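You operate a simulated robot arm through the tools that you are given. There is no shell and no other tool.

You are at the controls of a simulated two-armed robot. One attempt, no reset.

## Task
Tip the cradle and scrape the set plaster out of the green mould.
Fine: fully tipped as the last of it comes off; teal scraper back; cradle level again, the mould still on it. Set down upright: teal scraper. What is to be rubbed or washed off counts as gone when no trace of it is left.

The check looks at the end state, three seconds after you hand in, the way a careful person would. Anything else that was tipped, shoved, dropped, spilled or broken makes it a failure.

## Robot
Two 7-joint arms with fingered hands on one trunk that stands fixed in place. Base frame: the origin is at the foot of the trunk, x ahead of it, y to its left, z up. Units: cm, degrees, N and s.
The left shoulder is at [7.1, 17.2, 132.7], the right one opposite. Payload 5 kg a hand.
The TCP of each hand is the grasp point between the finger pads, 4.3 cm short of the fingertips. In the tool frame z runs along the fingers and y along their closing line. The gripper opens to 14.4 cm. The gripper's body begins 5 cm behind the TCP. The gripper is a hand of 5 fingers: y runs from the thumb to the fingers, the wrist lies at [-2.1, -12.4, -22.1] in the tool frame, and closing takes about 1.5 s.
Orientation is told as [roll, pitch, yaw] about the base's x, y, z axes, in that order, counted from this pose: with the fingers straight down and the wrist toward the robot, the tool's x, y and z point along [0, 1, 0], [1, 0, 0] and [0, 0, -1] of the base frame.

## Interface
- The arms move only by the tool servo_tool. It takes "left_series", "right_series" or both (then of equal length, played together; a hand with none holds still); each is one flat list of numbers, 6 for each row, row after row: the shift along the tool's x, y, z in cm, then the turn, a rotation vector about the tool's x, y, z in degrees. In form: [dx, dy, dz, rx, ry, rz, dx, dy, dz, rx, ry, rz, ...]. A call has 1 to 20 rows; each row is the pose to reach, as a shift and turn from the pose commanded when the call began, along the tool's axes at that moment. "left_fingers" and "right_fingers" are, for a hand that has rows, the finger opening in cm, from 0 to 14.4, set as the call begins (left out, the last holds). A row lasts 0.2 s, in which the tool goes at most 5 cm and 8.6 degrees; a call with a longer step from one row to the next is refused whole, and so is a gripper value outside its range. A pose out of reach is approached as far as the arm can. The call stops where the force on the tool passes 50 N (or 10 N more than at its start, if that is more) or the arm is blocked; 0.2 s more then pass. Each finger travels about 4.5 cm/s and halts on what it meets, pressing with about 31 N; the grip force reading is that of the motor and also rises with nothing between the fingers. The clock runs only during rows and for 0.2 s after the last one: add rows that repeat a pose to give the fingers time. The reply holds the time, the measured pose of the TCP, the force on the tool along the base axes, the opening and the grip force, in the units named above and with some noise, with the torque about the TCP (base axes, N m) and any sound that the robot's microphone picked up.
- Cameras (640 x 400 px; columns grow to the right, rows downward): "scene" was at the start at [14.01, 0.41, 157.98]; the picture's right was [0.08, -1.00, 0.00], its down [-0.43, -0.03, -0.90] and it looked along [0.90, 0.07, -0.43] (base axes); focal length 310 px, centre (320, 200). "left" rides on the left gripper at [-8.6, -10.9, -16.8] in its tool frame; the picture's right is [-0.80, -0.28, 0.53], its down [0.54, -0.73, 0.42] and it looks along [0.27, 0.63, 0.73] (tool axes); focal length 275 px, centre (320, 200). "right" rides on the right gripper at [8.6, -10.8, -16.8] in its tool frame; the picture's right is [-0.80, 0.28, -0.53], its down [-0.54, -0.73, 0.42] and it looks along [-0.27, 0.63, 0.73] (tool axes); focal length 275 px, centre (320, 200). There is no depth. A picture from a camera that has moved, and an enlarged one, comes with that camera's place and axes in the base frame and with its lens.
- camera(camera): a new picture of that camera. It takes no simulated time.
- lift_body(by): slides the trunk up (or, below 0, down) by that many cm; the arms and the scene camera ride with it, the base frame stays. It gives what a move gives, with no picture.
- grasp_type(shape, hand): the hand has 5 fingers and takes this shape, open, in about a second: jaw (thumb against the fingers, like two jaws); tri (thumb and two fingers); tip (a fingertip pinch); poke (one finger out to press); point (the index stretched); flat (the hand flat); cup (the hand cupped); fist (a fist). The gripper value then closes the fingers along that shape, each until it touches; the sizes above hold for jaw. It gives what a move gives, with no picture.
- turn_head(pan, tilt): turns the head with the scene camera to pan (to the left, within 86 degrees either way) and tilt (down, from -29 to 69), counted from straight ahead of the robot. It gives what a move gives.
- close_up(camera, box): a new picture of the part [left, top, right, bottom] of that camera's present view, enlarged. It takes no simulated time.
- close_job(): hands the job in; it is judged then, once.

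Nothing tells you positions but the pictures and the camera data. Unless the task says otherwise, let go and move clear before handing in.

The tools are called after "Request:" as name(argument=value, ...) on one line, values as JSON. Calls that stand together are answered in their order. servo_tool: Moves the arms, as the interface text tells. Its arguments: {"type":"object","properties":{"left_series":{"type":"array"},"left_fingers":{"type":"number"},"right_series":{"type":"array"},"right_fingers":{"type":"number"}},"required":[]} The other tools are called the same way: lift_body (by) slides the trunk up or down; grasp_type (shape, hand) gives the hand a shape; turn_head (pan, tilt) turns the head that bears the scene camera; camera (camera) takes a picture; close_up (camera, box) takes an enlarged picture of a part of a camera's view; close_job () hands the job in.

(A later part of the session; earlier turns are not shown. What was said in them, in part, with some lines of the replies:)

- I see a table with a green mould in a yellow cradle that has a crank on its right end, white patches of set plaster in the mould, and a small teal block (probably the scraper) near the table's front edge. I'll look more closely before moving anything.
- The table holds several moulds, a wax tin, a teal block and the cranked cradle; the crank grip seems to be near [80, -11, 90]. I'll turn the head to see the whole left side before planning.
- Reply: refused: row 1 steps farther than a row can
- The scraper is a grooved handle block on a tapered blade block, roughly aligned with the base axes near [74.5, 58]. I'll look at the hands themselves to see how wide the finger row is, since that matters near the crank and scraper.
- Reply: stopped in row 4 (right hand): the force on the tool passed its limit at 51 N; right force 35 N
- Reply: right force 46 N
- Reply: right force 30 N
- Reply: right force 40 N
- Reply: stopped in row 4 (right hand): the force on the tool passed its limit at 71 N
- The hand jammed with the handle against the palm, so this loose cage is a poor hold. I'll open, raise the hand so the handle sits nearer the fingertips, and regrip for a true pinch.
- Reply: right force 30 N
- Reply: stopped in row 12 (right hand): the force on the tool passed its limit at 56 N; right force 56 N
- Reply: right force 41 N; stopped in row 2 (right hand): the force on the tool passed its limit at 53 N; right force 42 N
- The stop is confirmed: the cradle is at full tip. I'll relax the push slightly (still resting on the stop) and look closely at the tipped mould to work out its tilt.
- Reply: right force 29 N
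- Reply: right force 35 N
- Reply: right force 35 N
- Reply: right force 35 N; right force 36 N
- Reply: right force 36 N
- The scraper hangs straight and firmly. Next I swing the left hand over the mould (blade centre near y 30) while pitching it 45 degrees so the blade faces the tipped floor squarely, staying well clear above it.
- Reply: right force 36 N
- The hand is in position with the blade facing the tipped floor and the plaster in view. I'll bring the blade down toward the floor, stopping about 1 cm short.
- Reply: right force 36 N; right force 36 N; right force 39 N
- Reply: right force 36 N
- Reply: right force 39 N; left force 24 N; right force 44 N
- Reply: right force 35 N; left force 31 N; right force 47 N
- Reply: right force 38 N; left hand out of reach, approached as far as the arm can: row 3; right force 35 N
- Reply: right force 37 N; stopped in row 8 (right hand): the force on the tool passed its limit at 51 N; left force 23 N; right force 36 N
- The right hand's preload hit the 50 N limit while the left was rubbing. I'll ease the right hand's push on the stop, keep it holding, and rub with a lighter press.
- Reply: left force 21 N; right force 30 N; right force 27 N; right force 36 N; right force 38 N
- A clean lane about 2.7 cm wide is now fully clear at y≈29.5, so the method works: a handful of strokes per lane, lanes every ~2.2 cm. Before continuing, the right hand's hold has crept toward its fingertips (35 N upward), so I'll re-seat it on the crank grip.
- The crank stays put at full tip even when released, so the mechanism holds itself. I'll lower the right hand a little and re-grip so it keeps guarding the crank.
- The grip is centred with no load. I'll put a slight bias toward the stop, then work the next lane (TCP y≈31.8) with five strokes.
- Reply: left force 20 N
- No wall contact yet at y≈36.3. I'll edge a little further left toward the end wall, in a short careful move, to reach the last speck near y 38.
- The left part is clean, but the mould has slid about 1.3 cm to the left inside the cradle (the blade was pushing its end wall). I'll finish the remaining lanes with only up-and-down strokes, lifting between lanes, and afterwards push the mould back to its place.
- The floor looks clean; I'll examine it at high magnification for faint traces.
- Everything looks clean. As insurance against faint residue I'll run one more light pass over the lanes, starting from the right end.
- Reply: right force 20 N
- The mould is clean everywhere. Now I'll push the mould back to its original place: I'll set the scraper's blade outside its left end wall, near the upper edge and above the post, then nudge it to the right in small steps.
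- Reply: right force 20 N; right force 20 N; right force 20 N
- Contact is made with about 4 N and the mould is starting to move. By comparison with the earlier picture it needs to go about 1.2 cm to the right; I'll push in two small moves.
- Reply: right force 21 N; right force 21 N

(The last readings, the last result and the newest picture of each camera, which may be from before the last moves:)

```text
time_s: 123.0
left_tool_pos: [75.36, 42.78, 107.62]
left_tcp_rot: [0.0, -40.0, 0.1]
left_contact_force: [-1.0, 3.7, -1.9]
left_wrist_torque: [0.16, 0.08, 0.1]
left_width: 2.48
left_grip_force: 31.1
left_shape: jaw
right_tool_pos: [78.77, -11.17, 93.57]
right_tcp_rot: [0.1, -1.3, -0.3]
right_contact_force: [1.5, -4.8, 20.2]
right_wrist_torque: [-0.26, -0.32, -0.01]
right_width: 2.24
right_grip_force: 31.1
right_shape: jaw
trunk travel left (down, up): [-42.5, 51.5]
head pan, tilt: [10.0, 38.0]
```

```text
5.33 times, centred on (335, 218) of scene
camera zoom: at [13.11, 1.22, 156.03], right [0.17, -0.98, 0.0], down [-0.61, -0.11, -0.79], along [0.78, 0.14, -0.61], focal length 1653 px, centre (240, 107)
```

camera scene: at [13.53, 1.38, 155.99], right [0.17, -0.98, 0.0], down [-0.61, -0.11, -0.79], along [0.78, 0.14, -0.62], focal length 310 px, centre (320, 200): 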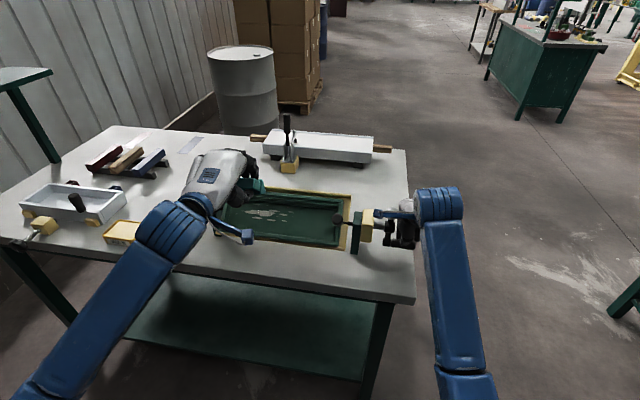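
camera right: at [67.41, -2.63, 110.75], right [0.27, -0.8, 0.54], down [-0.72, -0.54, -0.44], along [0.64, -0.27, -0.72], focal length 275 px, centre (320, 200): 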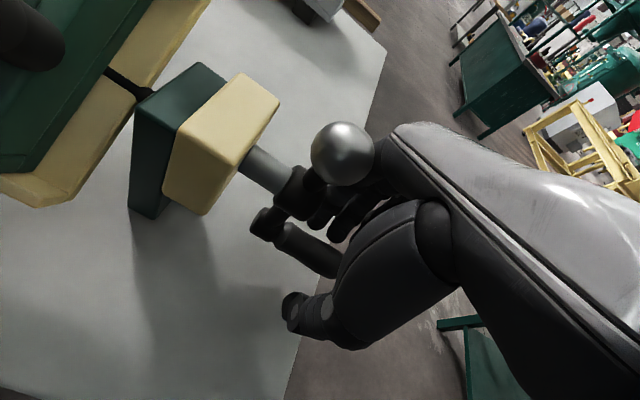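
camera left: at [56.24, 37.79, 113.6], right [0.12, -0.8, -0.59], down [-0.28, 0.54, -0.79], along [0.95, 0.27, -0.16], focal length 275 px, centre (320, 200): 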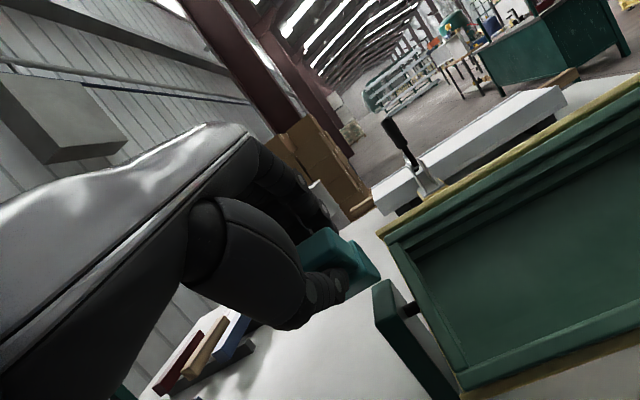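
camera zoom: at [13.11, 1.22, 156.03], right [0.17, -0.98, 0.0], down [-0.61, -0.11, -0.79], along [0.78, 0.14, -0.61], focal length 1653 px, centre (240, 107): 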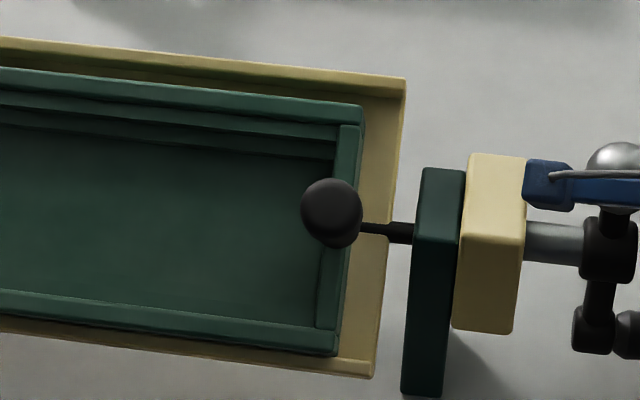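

The mould is back at its original spot in the cradle (gaps match the earlier picture on both ends). I'll retract the scraper, level the hand and carry it back above its place.

Request:
servo_tool(left_series=[1.0, 0, 0, 0, 0, 0, 1.8, 0, 0, 0, 0, 0, 2.2, 0, -3, 0, 0, 0, 3, 0, -6.5, 0, 0, 0])

Request:
servo_tool(left_series=[2.1, 0, 0, 8, 0, 0, 4.2, 0, 0, 16, 0, 0, 6.3, 0, 0, 24, 0, 0, 8.4, 0, 0, 32, 0, 0, 10.46, 0, 0, 40, 0, 0, 10.46, 0, 0, 40, 0, 0])

Request:
camera(camera="left")

Request:
camera(camera="scene")

```text
time_s: 124.0
left_tool_pos: [71.12, 46.1, 112.51]
left_tcp_rot: [-0.1, -40.0, 0.0]
left_contact_force: [0.0, 0.9, -1.1]
left_wrist_torque: [-0.04, 0.03, -0.01]
left_width: 2.49
left_grip_force: 30.7
left_shape: jaw
right_tool_pos: [78.67, -11.15, 93.65]
right_tcp_rot: [0.2, -1.5, -0.3]
right_contact_force: [1.6, -4.3, 21.3]
right_wrist_torque: [-0.21, -0.34, 0.02]
right_width: 2.25
right_grip_force: 31.0
right_shape: jaw
trunk travel left (down, up): [-42.5, 51.5]
head pan, tilt: [10.0, 38.0]
```

```text
time_s: 125.3
left_tool_pos: [71.19, 56.26, 112.72]
left_tcp_rot: [0.0, 0.1, -0.1]
left_contact_force: [-0.3, 0.4, -1.6]
left_wrist_torque: [-0.02, 0.0, -0.01]
left_width: 2.5
left_grip_force: 30.3
left_shape: jaw
right_tool_pos: [78.67, -11.15, 93.71]
right_tcp_rot: [0.1, -1.4, -0.3]
right_contact_force: [1.3, -4.8, 21.2]
right_wrist_torque: [-0.22, -0.33, 0.04]
right_width: 2.27
right_grip_force: 31.1
right_shape: jaw
trunk travel left (down, up): [-42.5, 51.5]
head pan, tilt: [10.0, 38.0]
```

```text
taken
camera left: at [60.29, 47.7, 129.56], right [-0.29, -0.8, -0.53], down [-0.73, 0.54, -0.42], along [0.63, 0.27, -0.73], focal length 275 px, centre (320, 200)
```

left: 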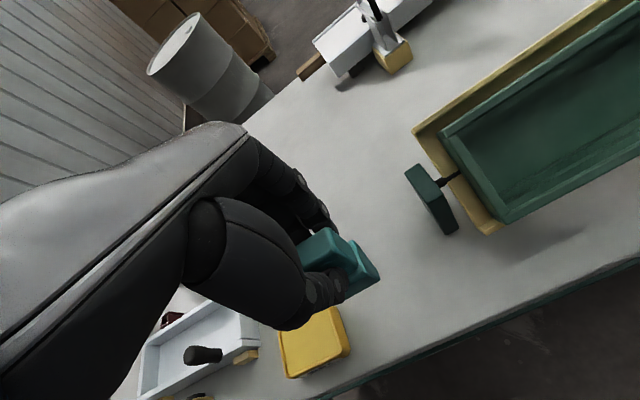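

```text
taken
camera scene: at [13.11, 1.2, 156.03], right [0.17, -0.98, 0.0], down [-0.61, -0.11, -0.79], along [0.78, 0.14, -0.61], focal length 310 px, centre (320, 200)
```

scene: 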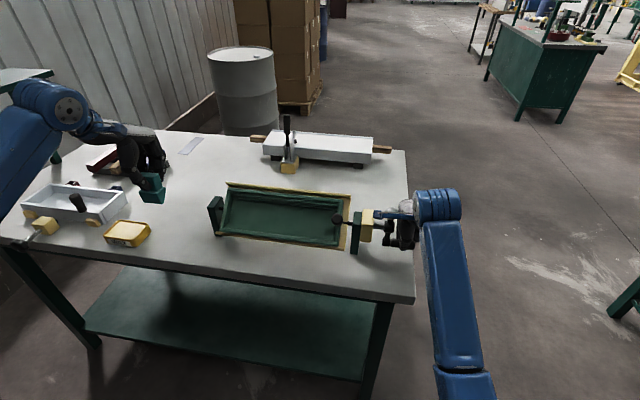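

Request:
close_up(camera="scene", box=[120, 120, 220, 210])

Request:
close_up(camera="left", box=[280, 200, 420, 320])

```text
4.44 times, centred on (170, 165) of scene
camera zoom: at [13.11, 1.2, 156.03], right [0.17, -0.98, 0.0], down [-0.61, -0.11, -0.79], along [0.78, 0.14, -0.61], focal length 1377 px, centre (987, 356)
```

zoom: 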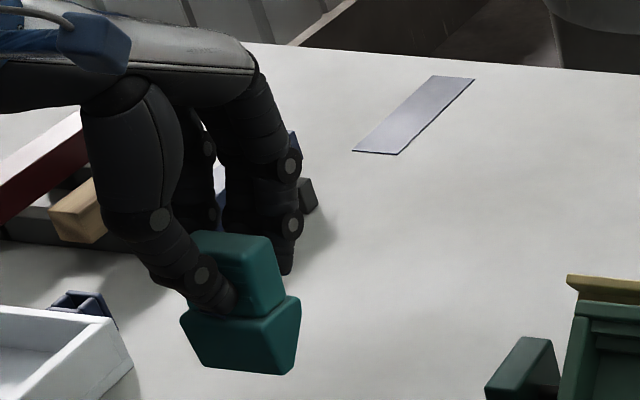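

```text
3.33 times, centred on (350, 260) of left
camera zoom: at [60.29, 47.7, 129.56], right [-0.29, -0.8, -0.53], down [-0.73, 0.54, -0.42], along [0.63, 0.27, -0.73], focal length 918 px, centre (220, 0)
```

zoom: 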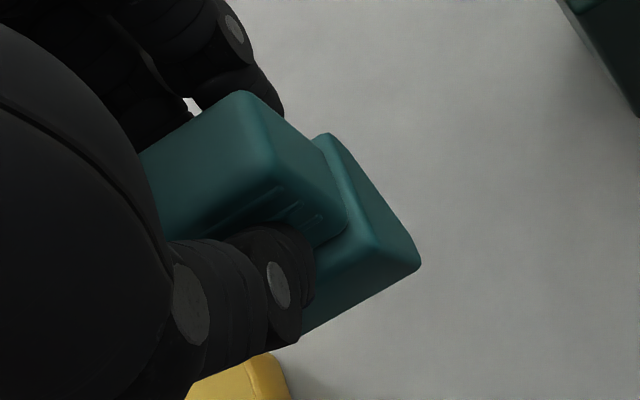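

The scraper still sits square in the hand (perhaps 2 degrees of roll). I'll lower it to just above the table at its original spot, then settle it down gently until contact.

Request:
servo_tool(left_series=[0, 1.5, 2, 0, 0, 0, 0, 1.5, 6, 0, 0, 0, 0, 1.5, 10, 0, 0, 0, 0, 1.5, 13.5, 0, 0, 0, 0, 1.5, 15.5, 0, 0, 0, 0, 1.5, 16.3, 0, 0, 0])

Request:
camera(camera="left")

Request:
close_up(camera="scene", box=[120, 170, 220, 260])

```text
time_s: 126.8
left_tool_pos: [72.78, 56.33, 96.66]
left_tcp_rot: [0.0, 0.0, -0.2]
left_contact_force: [-0.1, -0.3, -0.7]
left_wrist_torque: [-0.03, 0.01, -0.01]
left_width: 2.49
left_grip_force: 31.0
left_shape: jaw
right_tool_pos: [78.58, -11.19, 93.69]
right_tcp_rot: [0.1, -1.4, -0.3]
right_contact_force: [2.1, -5.2, 19.8]
right_wrist_torque: [-0.23, -0.35, 0.07]
right_width: 2.27
right_grip_force: 31.1
right_shape: jaw
trunk travel left (down, up): [-42.5, 51.5]
head pan, tilt: [10.0, 38.0]
```

```text
taken
camera left: at [61.87, 47.71, 113.38], right [-0.29, -0.8, -0.53], down [-0.72, 0.54, -0.42], along [0.63, 0.27, -0.73], focal length 275 px, centre (320, 200)
```

left: 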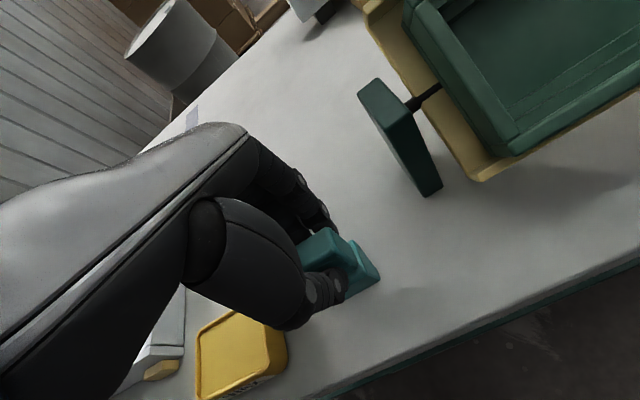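

```text
4.44 times, centred on (170, 215) of scene
camera zoom: at [13.12, 1.22, 156.03], right [0.17, -0.98, 0.0], down [-0.61, -0.11, -0.79], along [0.78, 0.14, -0.61], focal length 1377 px, centre (987, 133)
```

zoom: 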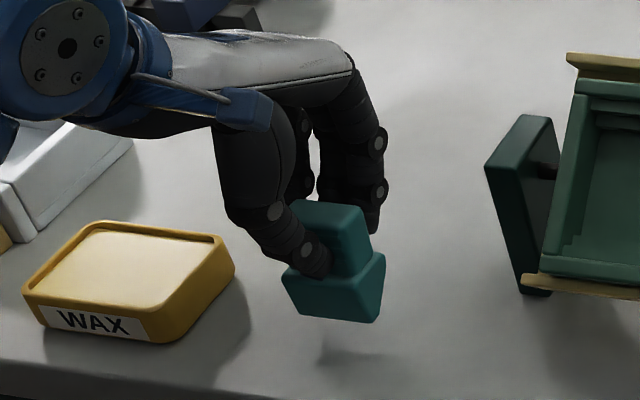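

The scraper's bottom edge shows about 4 degrees of roll relative to how it stood before. I'll roll the hand to compensate and check again before touching down.

Request:
servo_tool(left_series=[0.1, 0, 0, 0, -4, 0, 0.1, 0, 0, 0, -4, 0])

Request:
close_up(camera="scene", box=[120, 170, 220, 260])

Request:
close_up(camera="scene", box=[155, 205, 195, 245])

```text
time_s: 127.3
left_tool_pos: [72.66, 56.52, 96.56]
left_tcp_rot: [-4.1, 0.0, -0.2]
left_contact_force: [-0.2, -0.2, -1.2]
left_wrist_torque: [-0.01, 0.03, 0.04]
left_width: 2.46
left_grip_force: 30.9
left_shape: jaw
right_tool_pos: [78.69, -11.21, 93.55]
right_tcp_rot: [0.1, -1.5, -0.3]
right_contact_force: [1.8, -3.7, 20.2]
right_wrist_torque: [-0.21, -0.3, 0.05]
right_width: 2.24
right_grip_force: 30.9
right_shape: jaw
trunk travel left (down, up): [-42.5, 51.5]
head pan, tilt: [10.0, 38.0]
```

```text
4.44 times, centred on (170, 215) of scene
camera zoom: at [13.12, 1.18, 156.03], right [0.17, -0.98, 0.0], down [-0.61, -0.11, -0.79], along [0.78, 0.14, -0.61], focal length 1377 px, centre (987, 133)
```

zoom: 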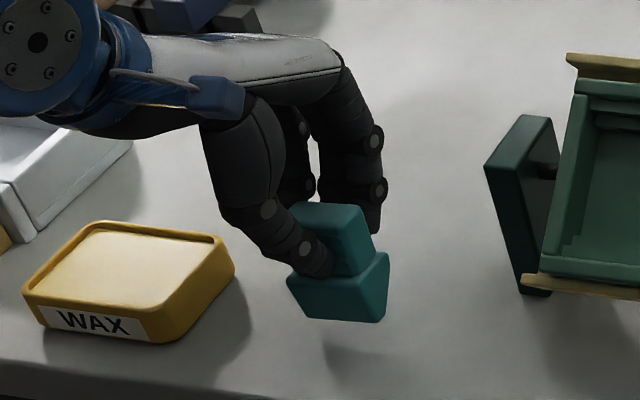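

```text
10.00 times, centred on (175, 225) of scene
camera zoom: at [13.12, 1.18, 156.03], right [0.17, -0.98, 0.0], down [-0.61, -0.11, -0.79], along [0.78, 0.14, -0.61], focal length 3099 px, centre (1770, -50)
```

zoom: 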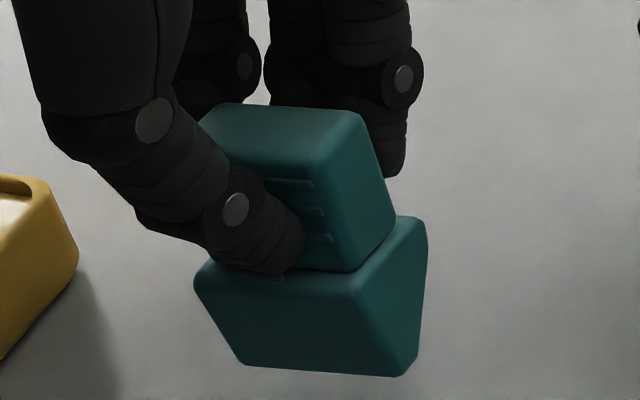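

Alignment now matches the original stance. Lowering in small steps until I feel the table.

Request:
servo_tool(left_series=[0, 0, 0.4, 0, 0, 0, 0, 0, 0.8, 0, 0, 0, 0, 0, 0.8, 0, 0, 0])

Request:
servo_tool(left_series=[0, 0, 0.15, 0, 0, 0, 0, 0, 0.3, 0, 0, 0, 0, 0, 0.3, 0, 0, 0])

```text
time_s: 128.2
left_tool_pos: [72.75, 56.46, 95.56]
left_tcp_rot: [-4.0, -0.1, -0.2]
left_contact_force: [-0.8, -0.1, -1.4]
left_wrist_torque: [0.0, 0.03, 0.0]
left_width: 2.47
left_grip_force: 30.7
left_shape: jaw
right_tool_pos: [78.59, -11.18, 93.62]
right_tcp_rot: [0.1, -1.4, -0.3]
right_contact_force: [1.9, -4.9, 20.5]
right_wrist_torque: [-0.21, -0.34, 0.06]
right_width: 2.24
right_grip_force: 31.5
right_shape: jaw
trunk travel left (down, up): [-42.5, 51.5]
head pan, tilt: [10.0, 38.0]
```

```text
time_s: 128.9
left_tool_pos: [72.64, 56.32, 95.42]
left_tcp_rot: [-3.9, 0.0, -0.1]
left_contact_force: [0.0, 0.2, -0.9]
left_wrist_torque: [0.02, -0.01, -0.01]
left_width: 2.49
left_grip_force: 30.8
left_shape: jaw
right_tool_pos: [78.76, -11.19, 93.57]
right_tcp_rot: [0.0, -1.4, -0.3]
right_contact_force: [2.3, -4.7, 20.2]
right_wrist_torque: [-0.2, -0.33, 0.02]
right_width: 2.27
right_grip_force: 30.6
right_shape: jaw
trunk travel left (down, up): [-42.5, 51.5]
head pan, tilt: [10.0, 38.0]
```

Request:
servo_tool(left_series=[0, 0, 0.1, 0, 0, 0, 0, 0, 0.2, 0, 0, 0, 0, 0, 0.2, 0, 0, 0])

Request:
close_up(camera="scene", box=[155, 205, 195, 245])

```text
time_s: 129.8
left_tool_pos: [72.56, 56.43, 95.28]
left_tcp_rot: [-4.0, 0.0, -0.1]
left_contact_force: [0.7, -1.9, 4.1]
left_wrist_torque: [0.01, -0.1, -0.05]
left_width: 2.49
left_grip_force: 30.7
left_shape: jaw
right_tool_pos: [78.67, -11.2, 93.58]
right_tcp_rot: [0.2, -1.5, -0.3]
right_contact_force: [3.1, -2.2, 19.3]
right_wrist_torque: [-0.12, -0.37, 0.12]
right_width: 2.24
right_grip_force: 31.0
right_shape: jaw
trunk travel left (down, up): [-42.5, 51.5]
head pan, tilt: [10.0, 38.0]
```

```text
10.00 times, centred on (175, 225) of scene
camera zoom: at [13.11, 1.17, 156.04], right [0.17, -0.98, 0.0], down [-0.61, -0.11, -0.79], along [0.78, 0.14, -0.61], focal length 3099 px, centre (1770, -50)
```

zoom: 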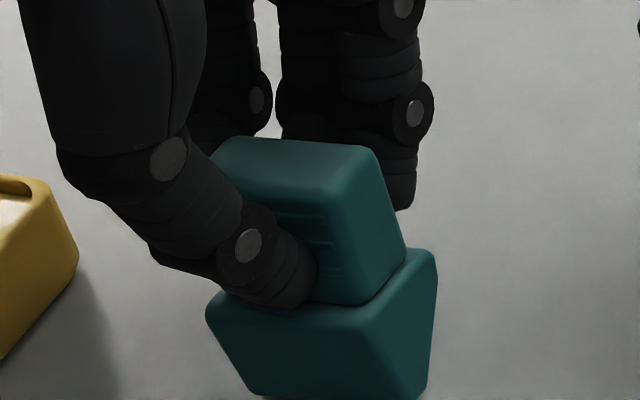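

Touchdown with about 5 N. Opening the left hand now.

Request:
servo_tool(left_series=[0, 0, 0, 0, 0, 0, 0, 0, 0, 0, 0, 0, 0, 0, 0, 0, 0, 0, 0, 0, 0, 0, 0, 0, 0, 0, 0, 0, 0, 0, 0, 0, 0, 0, 0, 0], left_fingers=9)

Request:
close_up(camera="scene", box=[120, 170, 220, 260])

Request:
camera(camera="left")

```text
time_s: 131.2
left_tool_pos: [72.56, 56.53, 95.21]
left_tcp_rot: [-4.0, 0.0, -0.1]
left_contact_force: [0.1, 1.4, 0.1]
left_wrist_torque: [0.01, 0.02, -0.03]
left_width: 8.94
left_grip_force: 0.1
left_shape: jaw
right_tool_pos: [78.69, -11.1, 93.62]
right_tcp_rot: [0.1, -1.4, -0.4]
right_contact_force: [2.1, -4.3, 20.5]
right_wrist_torque: [-0.17, -0.36, 0.05]
right_width: 2.22
right_grip_force: 31.1
right_shape: jaw
trunk travel left (down, up): [-42.5, 51.5]
head pan, tilt: [10.0, 38.0]
```

```text
4.44 times, centred on (170, 215) of scene
camera zoom: at [13.12, 1.21, 156.03], right [0.17, -0.98, 0.0], down [-0.61, -0.11, -0.79], along [0.78, 0.14, -0.61], focal length 1377 px, centre (987, 133)
```

zoom: 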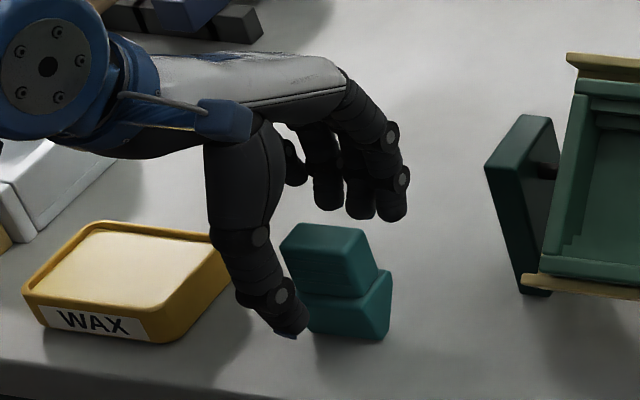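

```text
taken
camera left: at [61.76, 49.0, 112.57], right [-0.29, -0.83, -0.48], down [-0.73, 0.51, -0.46], along [0.63, 0.21, -0.75], focal length 275 px, centre (320, 200)
```

left: 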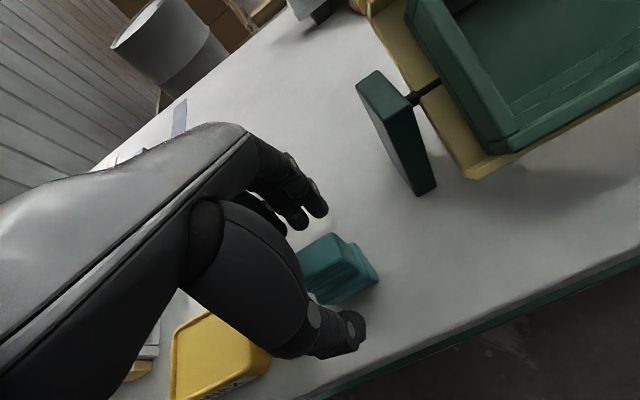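

The scraper stands upright at its place. I'll lift the left hand straight clear and take it back out of the way.

Request:
servo_tool(left_series=[0, 0, -2, 0, 0, 0, 0, 0, -5, 0, 0, 0, 0, 0, -9, 0, 0, 0, 0, 0, -13, 0, 0, 0, 0, -3, -16, 0, 0, 0, 0, -7, -18, 0, 0, 0, 0, -11, -19, 0, 4, 0, 0, -14, -20, 0, 4, 0])

Request:
camera(camera="scene")

Request:
close_up(camera="scene", box=[130, 190, 220, 260])

Request:
close_up(camera="left", box=[280, 150, 460, 300])

```text
time_s: 132.9
left_tool_pos: [58.76, 57.74, 115.28]
left_tcp_rot: [0.0, -0.1, -0.1]
left_contact_force: [-0.4, 0.9, 0.1]
left_wrist_torque: [0.0, 0.01, 0.0]
left_width: 8.99
left_grip_force: 0.1
left_shape: jaw
right_tool_pos: [78.62, -11.23, 93.63]
right_tcp_rot: [0.1, -1.5, -0.3]
right_contact_force: [3.7, -3.7, 20.4]
right_wrist_torque: [-0.2, -0.33, 0.08]
right_width: 2.28
right_grip_force: 31.2
right_shape: jaw
trunk travel left (down, up): [-42.5, 51.5]
head pan, tilt: [10.0, 38.0]
```

```text
taken
camera scene: at [13.11, 1.26, 156.03], right [0.17, -0.98, 0.0], down [-0.61, -0.11, -0.79], along [0.78, 0.14, -0.61], focal length 310 px, centre (320, 200)
```

scene: 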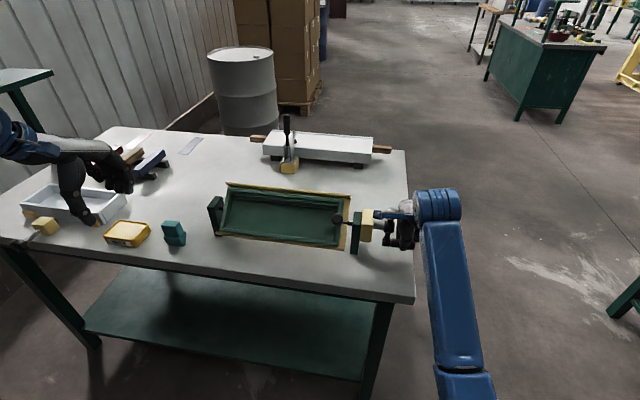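

```text
5.71 times, centred on (175, 225) of scene
camera zoom: at [13.11, 1.26, 156.03], right [0.17, -0.98, 0.0], down [-0.61, -0.11, -0.79], along [0.78, 0.14, -0.61], focal length 1771 px, centre (1149, 57)
```

zoom: 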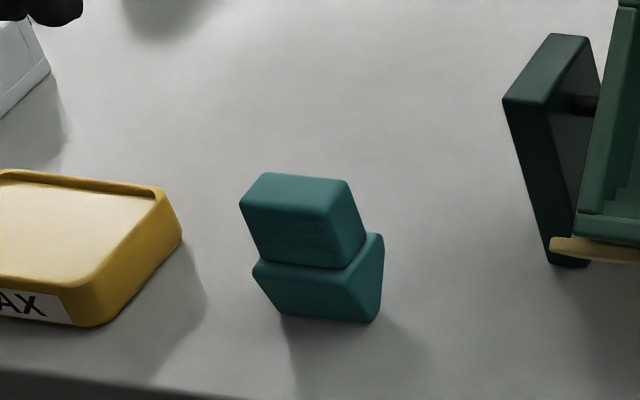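

```text
2.67 times, centred on (370, 225) of left
camera zoom: at [47.93, 49.17, 132.01], right [-0.29, -0.8, -0.53], down [-0.73, 0.54, -0.42], along [0.63, 0.27, -0.73], focal length 734 px, centre (187, 133)
```

zoom: 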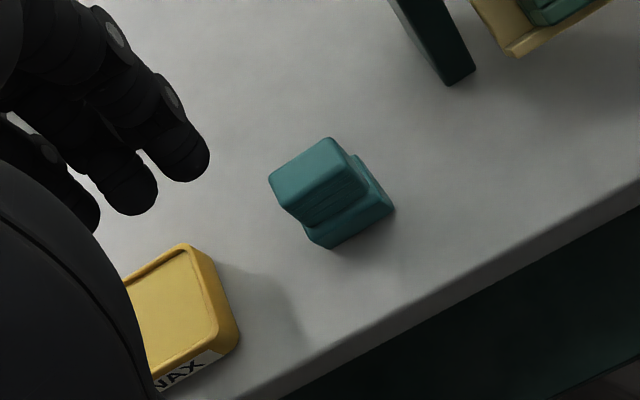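

The scraper is upright and back, and the mould is clean. Now I'll re-seat the right hand on the crank grip before winding the cradle back.

Request:
servo_tool(right_series=[0, 0, 0, 0, 0, 0, 0, 0, 0, 0, 0, 0, 0, 0, 0, 0, 0, 0, 0, 0, 0, 0, 0, 0, 0, 0, 0, 0, 0, 0], right_fingers=6)

Request:
camera(camera="right")

Request:
close_up(camera="scene", box=[330, 180, 440, 265])

```text
time_s: 134.2
left_tool_pos: [58.98, 57.78, 115.2]
left_tcp_rot: [-0.1, 0.1, -0.2]
left_contact_force: [0.1, 0.1, -0.8]
left_wrist_torque: [0.0, -0.01, 0.04]
left_width: 9.0
left_grip_force: 0.0
left_shape: jaw
right_tool_pos: [78.84, -11.17, 93.43]
right_tcp_rot: [0.1, -1.3, -0.3]
right_contact_force: [-0.1, 0.3, 0.3]
right_wrist_torque: [-0.01, -0.01, 0.02]
right_width: 5.99
right_grip_force: 0.1
right_shape: jaw
trunk travel left (down, up): [-42.5, 51.5]
head pan, tilt: [10.0, 38.0]
```

```text
taken
camera right: at [67.6, -2.56, 110.07], right [0.27, -0.8, 0.54], down [-0.72, -0.54, -0.44], along [0.64, -0.27, -0.72], focal length 275 px, centre (320, 200)
```

right: 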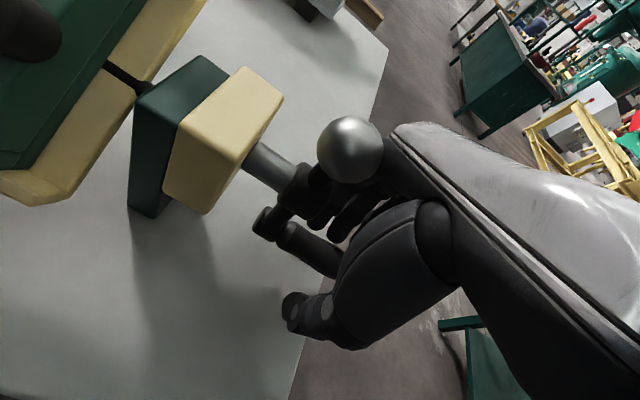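

```text
4.71 times, centred on (385, 222) of scene
camera zoom: at [13.3, 1.22, 156.01], right [0.17, -0.98, 0.0], down [-0.61, -0.11, -0.79], along [0.78, 0.14, -0.62], focal length 1458 px, centre (14, 94)
```

zoom: 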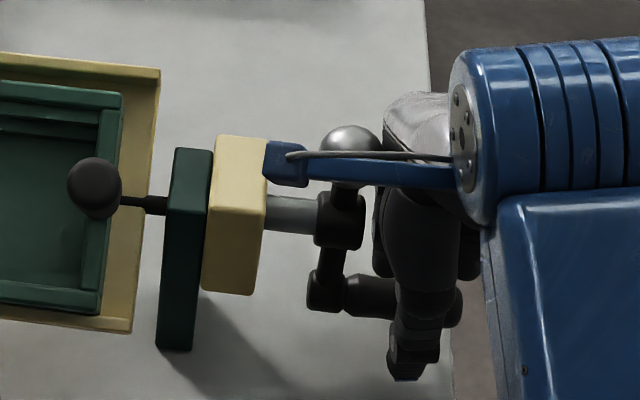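

Request:
servo_tool(right_series=[0, 0.2, 0.3, 0, 0, 0, 0, 0.2, 0.3, 0, 0, 0, 0, 0.2, 0.3, 0, 0, 0, 0, 0.2, 0.3, 0, 0, 0, 0, 0.2, 0.3, 0, 0, 0, 0, 0.2, 0.3, 0, 0, 0], right_fingers=0)

Request:
servo_tool(right_series=[0, 1.84, -0.03, 0, 0, 0, 0, 3.55, -0.62, 0, 0, 0, 0, 5.0, -1.71, 0, 0, 0, 0, 6.04, -3.2, 0, 0, 0, 0, 6.57, -4.93, 0, 0, 0, 0, 6.54, -6.75, 0, 0, 0, 0, 6.54, -6.75, 0, 0, 0])

Request:
camera(camera="right")

Request:
close_up(camera="scene", box=[190, 160, 440, 270])

```text
time_s: 135.6
left_tool_pos: [59.03, 57.77, 115.15]
left_tcp_rot: [0.0, 0.0, -0.1]
left_contact_force: [-0.3, 0.2, 0.1]
left_wrist_torque: [-0.01, 0.04, -0.01]
left_width: 8.99
left_grip_force: 0.0
left_shape: jaw
right_tool_pos: [79.06, -11.1, 93.1]
right_tcp_rot: [0.0, -1.1, -0.3]
right_contact_force: [-1.2, -0.5, -2.7]
right_wrist_torque: [0.02, 0.05, 0.09]
right_width: 2.24
right_grip_force: 31.3
right_shape: jaw
trunk travel left (down, up): [-42.5, 51.5]
head pan, tilt: [10.0, 38.0]
```

```text
time_s: 137.2
left_tool_pos: [58.9, 57.71, 115.12]
left_tcp_rot: [0.0, 0.0, -0.1]
left_contact_force: [0.2, 0.2, 0.1]
left_wrist_torque: [0.01, 0.0, -0.03]
left_width: 8.95
left_grip_force: 0.2
left_shape: jaw
right_tool_pos: [85.35, -11.05, 100.06]
right_tcp_rot: [0.1, -1.2, -0.2]
right_contact_force: [-15.0, -2.1, -4.7]
right_wrist_torque: [-0.09, 0.47, 0.05]
right_width: 2.11
right_grip_force: 31.2
right_shape: jaw
trunk travel left (down, up): [-42.5, 51.5]
head pan, tilt: [10.0, 38.0]
```

```text
taken
camera right: at [74.17, -2.5, 116.67], right [0.27, -0.8, 0.54], down [-0.72, -0.54, -0.44], along [0.64, -0.27, -0.72], focal length 275 px, centre (320, 200)
```

right: 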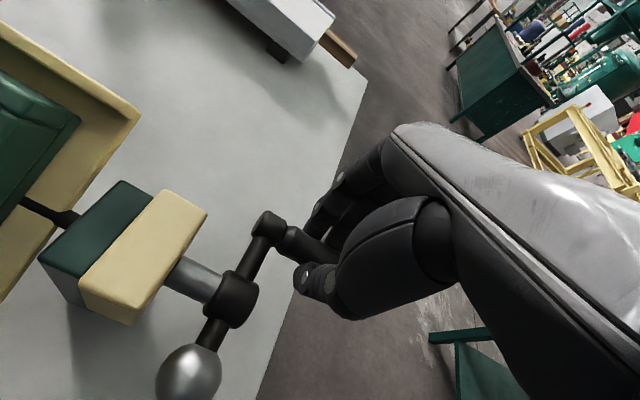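

```text
2.56 times, centred on (315, 215) of scene
camera zoom: at [13.2, 1.19, 156.02], right [0.17, -0.98, 0.0], down [-0.61, -0.11, -0.79], along [0.78, 0.14, -0.62], focal length 793 px, centre (333, 162)
```

zoom: 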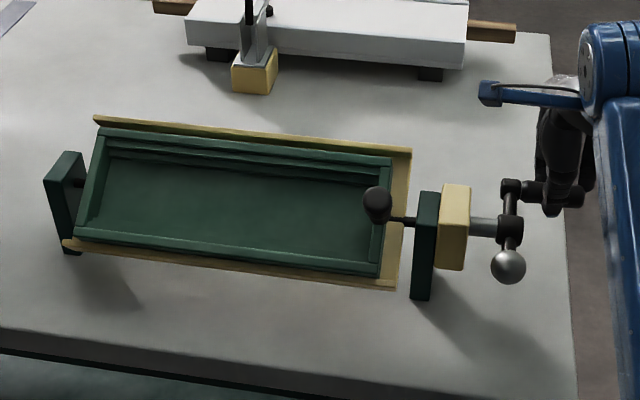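

The cradle is winding back smoothly. I'll carry on over the top with a slightly corrected circle.

Request:
servo_tool(right_series=[0, -0.78, -1.72, 0, 0, 0, 0, -1.87, -3.17, 0, 0, 0, 0, -3.36, -4.21, 0, 0, 0, 0, -5.09, -4.74, 0, 0, 0, 0, -6.91, -4.71, 0, 0, 0, 0, -6.91, -4.71, 0, 0, 0])

```text
time_s: 138.6
left_tool_pos: [58.9, 57.81, 115.19]
left_tcp_rot: [0.0, 0.1, -0.1]
left_contact_force: [0.0, 0.4, 0.4]
left_wrist_torque: [0.02, -0.01, 0.0]
left_width: 8.99
left_grip_force: 0.1
left_shape: jaw
right_tool_pos: [78.39, -11.07, 105.09]
right_tcp_rot: [0.2, -1.5, -0.2]
right_contact_force: [-0.8, 1.7, 14.4]
right_wrist_torque: [0.01, -0.1, 0.22]
right_width: 2.35
right_grip_force: 31.0
right_shape: jaw
trunk travel left (down, up): [-42.5, 51.5]
head pan, tilt: [10.0, 38.0]
```

Request:
servo_tool(right_series=[0, -1.84, 0.35, 0, 0, 0, 0, -3.3, 1.45, 0, 0, 0, 0, -4.35, 2.95, 0, 0, 0, 0, -4.88, 4.7, 0, 0, 0, 0, -4.85, 6.53, 0, 0, 0, 0, -4.85, 6.53, 0, 0, 0])

Request:
camera(camera="right")

Request:
close_up(camera="scene", box=[190, 160, 440, 270])

```text
time_s: 139.9
left_tool_pos: [58.78, 57.75, 115.09]
left_tcp_rot: [0.0, 0.0, -0.1]
left_contact_force: [0.2, 0.4, 0.1]
left_wrist_torque: [0.01, 0.02, -0.01]
left_width: 8.97
left_grip_force: 0.2
left_shape: jaw
right_tool_pos: [73.53, -11.12, 98.02]
right_tcp_rot: [0.1, -1.2, -0.3]
right_contact_force: [-18.8, 4.8, -5.9]
right_wrist_torque: [0.15, 0.62, 0.13]
right_width: 2.09
right_grip_force: 30.9
right_shape: jaw
trunk travel left (down, up): [-42.5, 51.5]
head pan, tilt: [10.0, 38.0]
```

```text
taken
camera right: at [62.4, -2.56, 114.53], right [0.27, -0.8, 0.54], down [-0.72, -0.54, -0.44], along [0.64, -0.27, -0.72], focal length 275 px, centre (320, 200)
```

right: 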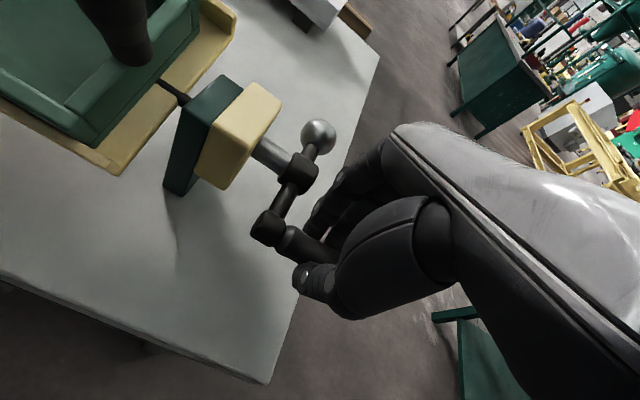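

```text
2.56 times, centred on (315, 215) of scene
camera zoom: at [13.13, 1.27, 156.0], right [0.17, -0.98, 0.0], down [-0.61, -0.11, -0.79], along [0.78, 0.14, -0.61], focal length 793 px, centre (333, 162)
```

zoom: 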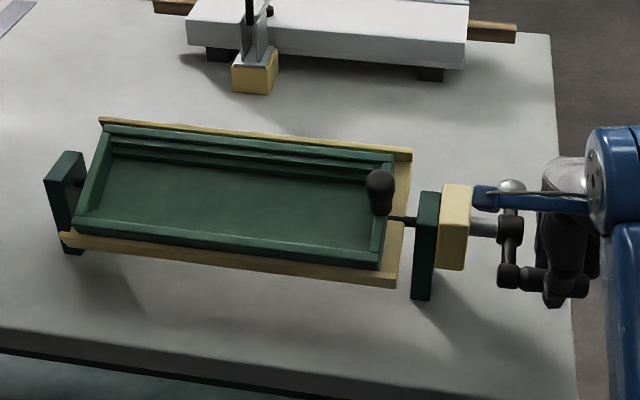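

Request:
servo_tool(right_series=[0, 0.21, 1.75, 0, 0, 0, 0, 1.34, 3.25, 0, 0, 0, 0, 2.88, 4.32, 0, 0, 0, 0, 4.67, 4.87, 0, 0, 0, 0, 6.55, 4.84, 0, 0, 0, 0, 8.33, 4.23, 0, 0, 0, 0, 9.83, 3.1, 0, 0, 0, 0, 10.9, 1.56, 0, 0, 0, 0, 11.45, -0.23, 0, 0, 0, 0, 11.42, -2.11, 0, 0, 0, 0, 11.42, -2.11, 0, 0, 0])

Request:
close_up(camera="scene", box=[190, 160, 440, 270])

```text
time_s: 142.3
left_tool_pos: [59.01, 57.81, 115.08]
left_tcp_rot: [0.0, 0.1, -0.1]
left_contact_force: [-0.3, 0.5, 0.0]
left_wrist_torque: [-0.04, -0.01, 0.06]
left_width: 8.97
left_grip_force: 0.1
left_shape: jaw
right_tool_pos: [85.08, -11.22, 100.51]
right_tcp_rot: [0.1, -1.3, -0.3]
right_contact_force: [-1.6, 0.5, -1.2]
right_wrist_torque: [0.0, 0.12, 0.13]
right_width: 2.19
right_grip_force: 30.9
right_shape: jaw
trunk travel left (down, up): [-42.5, 51.5]
head pan, tilt: [10.0, 38.0]
```

```text
2.56 times, centred on (315, 215) of scene
camera zoom: at [13.33, 1.23, 156.01], right [0.17, -0.98, 0.0], down [-0.61, -0.11, -0.79], along [0.78, 0.14, -0.62], focal length 793 px, centre (333, 162)
```

zoom: 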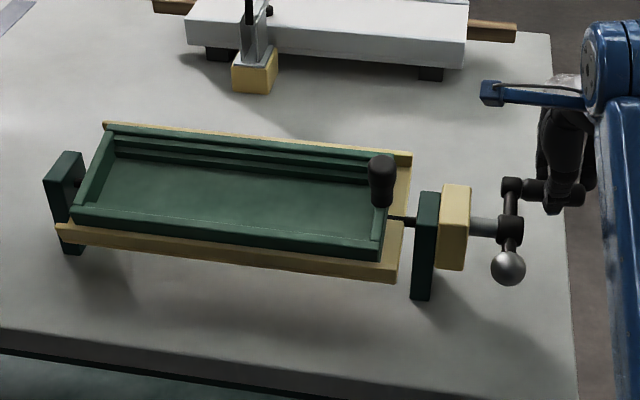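

Forces are almost nil; about 260 degrees of crank remain. I'll go on to about 40 degrees before the level stop.

Request:
servo_tool(right_series=[0, -0.61, -1.78, 0, 0, 0, 0, -1.74, -3.28, 0, 0, 0, 0, -3.28, -4.35, 0, 0, 0, 0, -5.07, -4.9, 0, 0, 0, 0, -6.95, -4.87, 0, 0, 0, 0, -8.73, -4.26, 0, 0, 0, 0, -10.23, -3.13, 0, 0, 0, 0, -11.3, -1.59, 0, 0, 0, 0, -11.85, 0.2, 0, 0, 0, 0, -11.82, 2.08, 0, 0, 0, 0, -11.21, 3.86, 0, 0, 0, 0, -10.08, 5.36, 0, 0, 0, 0, -10.08, 5.36, 0, 0, 0])

Request:
close_up(camera="scene", box=[190, 160, 440, 270])

Request:
camera(camera="right")

```text
time_s: 145.2
left_tool_pos: [59.02, 57.78, 115.19]
left_tcp_rot: [0.0, 0.1, -0.1]
left_contact_force: [1.1, 0.0, -0.4]
left_wrist_torque: [0.0, 0.0, -0.01]
left_width: 8.96
left_grip_force: 0.0
left_shape: jaw
right_tool_pos: [75.13, -10.9, 94.85]
right_tcp_rot: [0.1, -1.1, -0.2]
right_contact_force: [-7.7, -7.3, -9.3]
right_wrist_torque: [-0.15, 0.34, 0.05]
right_width: 2.2
right_grip_force: 30.9
right_shape: jaw
trunk travel left (down, up): [-42.5, 51.5]
head pan, tilt: [10.0, 38.0]
```

```text
2.56 times, centred on (315, 215) of scene
camera zoom: at [13.33, 1.11, 155.99], right [0.17, -0.98, 0.0], down [-0.61, -0.11, -0.79], along [0.78, 0.14, -0.62], focal length 793 px, centre (333, 162)
```

zoom: 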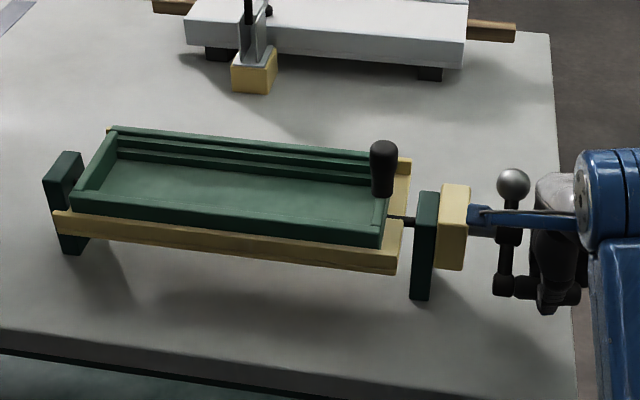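

```text
taken
camera right: at [63.89, -2.5, 111.35], right [0.27, -0.8, 0.54], down [-0.72, -0.54, -0.44], along [0.64, -0.27, -0.72], focal length 275 px, centre (320, 200)
```

right: 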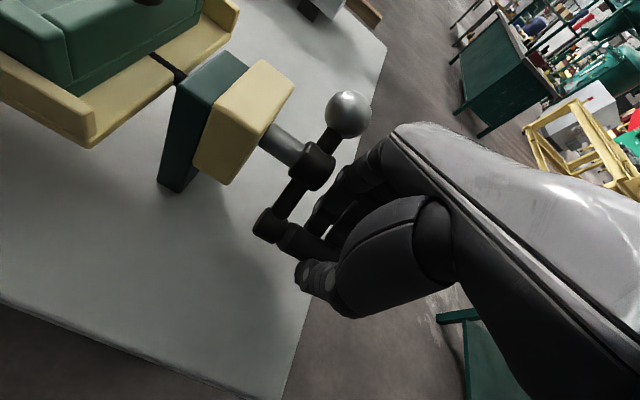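

Nearly level. I'll approach the level stop slowly.

Request:
servo_tool(right_series=[0, 0.64, 0.53, 0, 0, 0, 0, 1.35, 0.98, 0, 0, 0, 0, 2.12, 1.32, 0, 0, 0, 0, 2.92, 1.55, 0, 0, 0, 0, 3.75, 1.67, 0, 0, 0, 0, 4.38, 1.68, 0, 0, 0, 0, 4.38, 1.68, 0, 0, 0])

Request:
close_up(camera="scene", box=[190, 160, 440, 270])

Request:
camera(camera="right")

```text
time_s: 146.8
left_tool_pos: [58.92, 57.67, 115.1]
left_tcp_rot: [0.1, 0.1, -0.1]
left_contact_force: [0.3, 1.0, 0.2]
left_wrist_torque: [0.0, 0.02, -0.02]
left_width: 8.99
left_grip_force: 0.1
left_shape: jaw
right_tool_pos: [79.41, -11.12, 93.25]
right_tcp_rot: [0.2, -1.1, -0.2]
right_contact_force: [-17.9, -1.6, -14.8]
right_wrist_torque: [0.05, 0.67, 0.06]
right_width: 2.01
right_grip_force: 30.9
right_shape: jaw
trunk travel left (down, up): [-42.5, 51.5]
head pan, tilt: [10.0, 38.0]
```

```text
2.56 times, centred on (315, 215) of scene
camera zoom: at [13.3, 1.19, 156.0], right [0.17, -0.98, 0.0], down [-0.61, -0.11, -0.79], along [0.78, 0.14, -0.62], focal length 793 px, centre (333, 162)
```

zoom: 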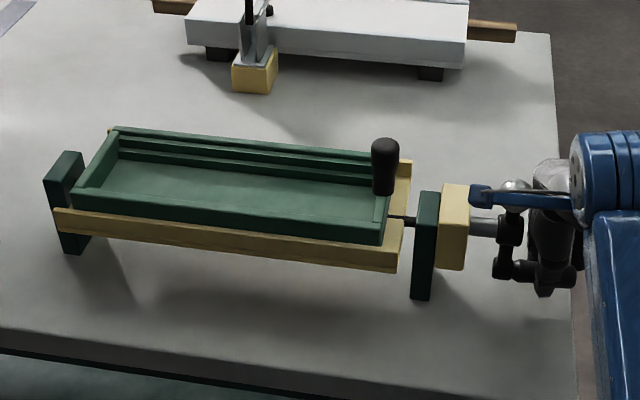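

```text
taken
camera right: at [68.24, -2.56, 109.86], right [0.27, -0.8, 0.54], down [-0.72, -0.54, -0.44], along [0.64, -0.27, -0.72], focal length 275 px, centre (320, 200)
```

right: 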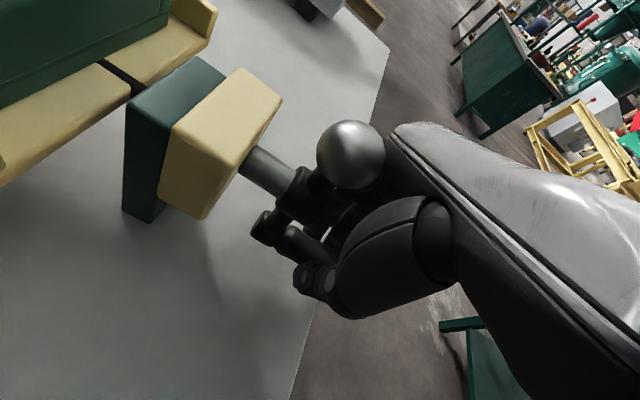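

The level stop is reached (18 N tangential against it). I'll release the crank, and lift the right hand clear.

Request:
servo_tool(right_series=[0, 0, 0, 0, 0, 0, 0, 0, 0, 0, 0, 0, 0, 0, 0, 0, 0, 0, 0, 0, 0, 0, 0, 0, 0, 0, 0, 0, 0, 0, 0, 0, 0, 0, 0, 0, 0, 0, 0, 0, 0, 0, 0, 0, 0, 0, 0, 0], right_fingers=10)

Request:
servo_tool(right_series=[0, 0, -2, 0, 0, 0, 0, 0, -5, 0, 0, 0, 0, 0, -9, 0, 0, 0, 0, 0, -13, 0, 0, 0, -2, 0, -17, 0, 0, 0, -5, 0, -20, 0, 0, 0, -8, -2, -22, 0, 0, 0, -12, -4, -24, 0, 0, 0])

Request:
turn_head(pan=4.4, tilt=25.4)

Request:
camera(camera="scene")

Request:
close_up(camera="scene", box=[160, 240, 400, 390])

Request:
close_up(camera="scene", box=[0, 220, 200, 345])

```text
time_s: 148.6
left_tool_pos: [59.01, 57.75, 115.14]
left_tcp_rot: [0.0, 0.2, -0.1]
left_contact_force: [0.2, 0.3, -0.9]
left_wrist_torque: [0.02, 0.01, -0.02]
left_width: 8.98
left_grip_force: 0.1
left_shape: jaw
right_tool_pos: [79.41, -11.22, 93.42]
right_tcp_rot: [0.0, -1.3, -0.3]
right_contact_force: [-0.1, -0.6, 0.2]
right_wrist_torque: [-0.01, 0.03, 0.0]
right_width: 9.9
right_grip_force: 0.0
right_shape: jaw
trunk travel left (down, up): [-42.5, 51.5]
head pan, tilt: [10.0, 38.0]
```

```text
time_s: 150.3
left_tool_pos: [58.98, 58.05, 115.08]
left_tcp_rot: [-0.2, 0.0, 0.0]
left_contact_force: [0.1, 1.1, -0.4]
left_wrist_torque: [-0.16, 0.01, -0.02]
left_width: 8.99
left_grip_force: 0.0
left_shape: jaw
right_tool_pos: [74.96, -22.89, 117.01]
right_tcp_rot: [0.0, -1.2, -0.3]
right_contact_force: [-0.9, -1.5, -0.1]
right_wrist_torque: [0.14, -0.06, 0.04]
right_width: 9.97
right_grip_force: 0.0
right_shape: jaw
trunk travel left (down, up): [-42.5, 51.5]
head pan, tilt: [10.0, 38.0]
```

```text
time_s: 151.1
left_tool_pos: [59.0, 57.93, 115.12]
left_tcp_rot: [-0.1, 0.1, -0.1]
left_contact_force: [-0.1, 0.0, -0.6]
left_wrist_torque: [-0.03, 0.0, 0.0]
left_width: 8.96
left_grip_force: 0.0
left_shape: jaw
right_tool_pos: [74.98, -23.12, 116.91]
right_tcp_rot: [0.0, -1.2, -0.4]
right_contact_force: [0.2, -0.1, -0.3]
right_wrist_torque: [0.03, -0.01, -0.03]
right_width: 9.98
right_grip_force: 0.0
right_shape: jaw
trunk travel left (down, up): [-42.5, 51.5]
head pan, tilt: [4.4, 25.4]
```

```text
taken
camera scene: at [14.03, 0.53, 157.96], right [0.08, -1.0, 0.0], down [-0.43, -0.03, -0.9], along [0.9, 0.07, -0.43], focal length 310 px, centre (320, 200)
```

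scene: 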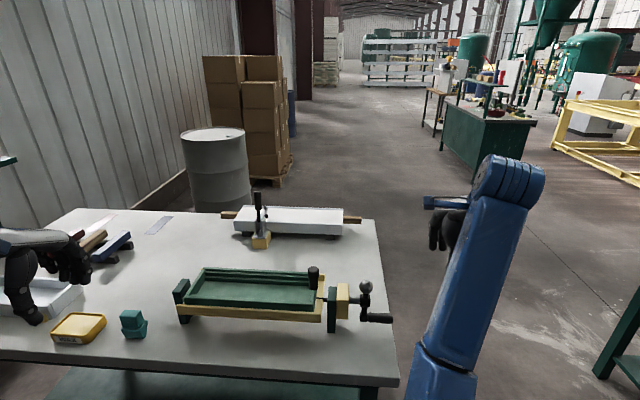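

```text
2.67 times, centred on (280, 315) of scene
camera zoom: at [14.03, 0.53, 157.96], right [0.08, -1.0, 0.0], down [-0.43, -0.03, -0.9], along [0.9, 0.07, -0.43], focal length 826 px, centre (427, -107)
```

zoom: 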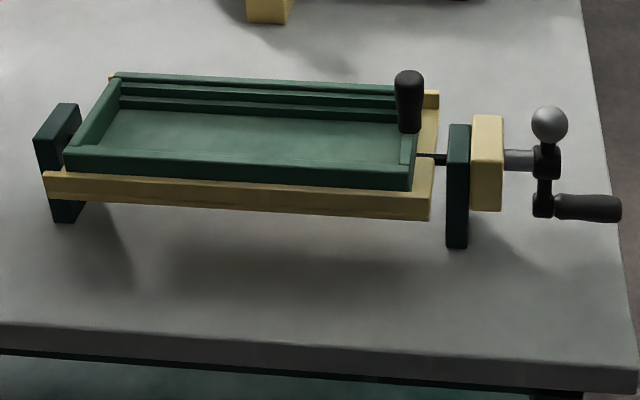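

```text
3.20 times, centred on (100, 282) of scene
camera zoom: at [14.03, 0.53, 157.96], right [0.08, -1.0, 0.0], down [-0.43, -0.03, -0.9], along [0.9, 0.07, -0.43], focal length 992 px, centre (1024, -64)
```

zoom: 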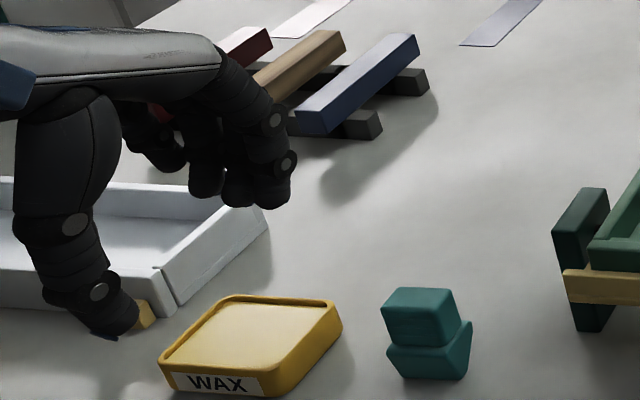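

The crank and cradle are back in their starting pose, and the scraper stands upright. I'll do a last close inspection of the mould floor and the surroundings before handing in.

Request:
close_up(camera="scene", box=[190, 260, 265, 315])

Request:
close_up(camera="scene", box=[255, 262, 330, 318])

Request:
turn_head(pan=12, tilt=50)

Request:
camera(camera="scene")

Request:
camera(camera="left")

```text
7.27 times, centred on (228, 288) of scene
camera zoom: at [14.03, 0.53, 157.96], right [0.08, -1.0, 0.0], down [-0.43, -0.03, -0.9], along [0.9, 0.07, -0.43], focal length 2254 px, centre (993, -436)
```

zoom: 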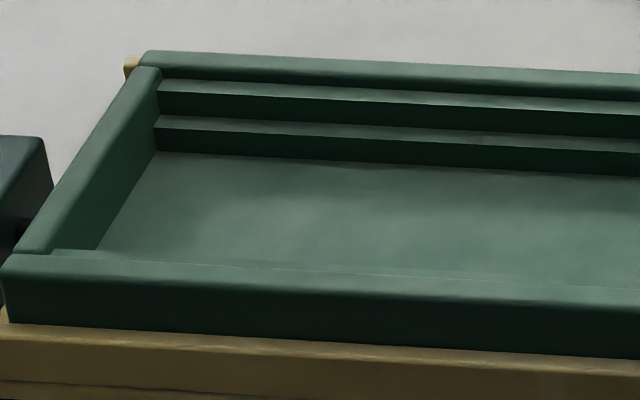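

```text
7.14 times, centred on (292, 290) of scene
camera zoom: at [14.03, 0.53, 157.96], right [0.08, -1.0, 0.0], down [-0.43, -0.03, -0.9], along [0.9, 0.07, -0.43], focal length 2214 px, centre (516, -443)
```

zoom: 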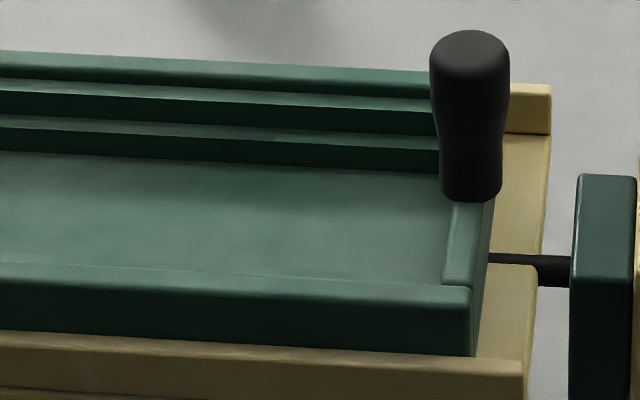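

```text
time_s: 152.0
left_tool_pos: [58.87, 57.75, 115.03]
left_tcp_rot: [0.1, 0.1, -0.1]
left_contact_force: [0.6, 0.0, -0.2]
left_wrist_torque: [0.02, -0.01, 0.0]
left_width: 8.97
left_grip_force: 0.2
left_shape: jaw
right_tool_pos: [75.01, -23.2, 116.92]
right_tcp_rot: [-0.1, -1.3, -0.4]
right_contact_force: [-0.5, -0.8, -0.1]
right_wrist_torque: [-0.03, -0.02, 0.02]
right_width: 9.99
right_grip_force: 0.0
right_shape: jaw
trunk travel left (down, up): [-42.5, 51.5]
head pan, tilt: [12.0, 50.0]
```

```text
taken
camera scene: at [12.36, 1.32, 154.3], right [0.21, -0.98, 0.0], down [-0.75, -0.16, -0.64], along [0.63, 0.13, -0.77], focal length 310 px, centre (320, 200)
```

scene: 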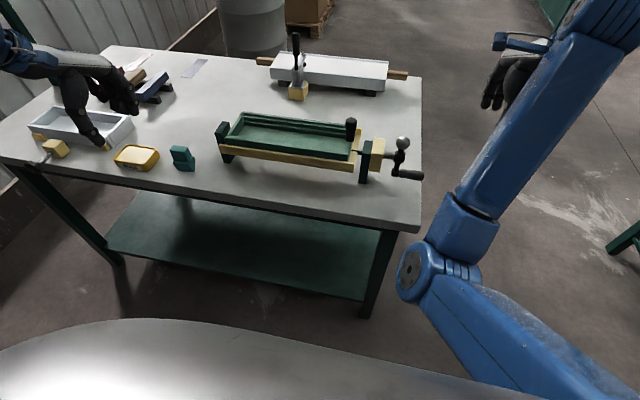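

```text
taken
camera left: at [48.13, 49.15, 131.93], right [-0.29, -0.8, -0.53], down [-0.73, 0.54, -0.42], along [0.63, 0.27, -0.73], focal length 275 px, centre (320, 200)
```

left: 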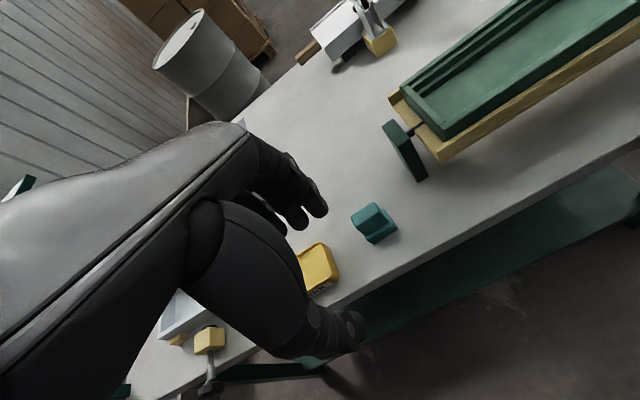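

The mould is clean, the cradle and crank are back at the level stop with the mould on it, and the scraper stands upright within about a centimetre of its spot. Nothing else appears disturbed and both hands are empty and clear, so I'm handing in.

Request:
close_job()

```text
The job is handed in.
```

I've handed in the job, and I don't know the verdict. The plaster is scraped out of the green mould, the cradle is level again with the mould on it, and the teal scraper is back standing upright.

- **Plaster:** it came off with the cradle against its full-tip stop, at about 40 degrees toward the robot. Close-ups of the floor afterwards, both tipped and level, showed no trace left.
- **Cradle:** I wound the crank back about two turns until it met the level stop. Crank and cradle now match the first picture to within a few pixels.
- **Mould:** while scraping near the left end wall, the blade pushed the mould about 1.2 cm to the left in the cradle. I nudged it back until the gaps at both ends matched the earlier picture. It may also sit about half a centimetre nearer the robot, probably from sliding while tipped.
- **Scraper:** it stands upright roughly 0.7 cm closer to the robot than where it started.

I saw nothing else on the table moved, and both hands are empty and clear.
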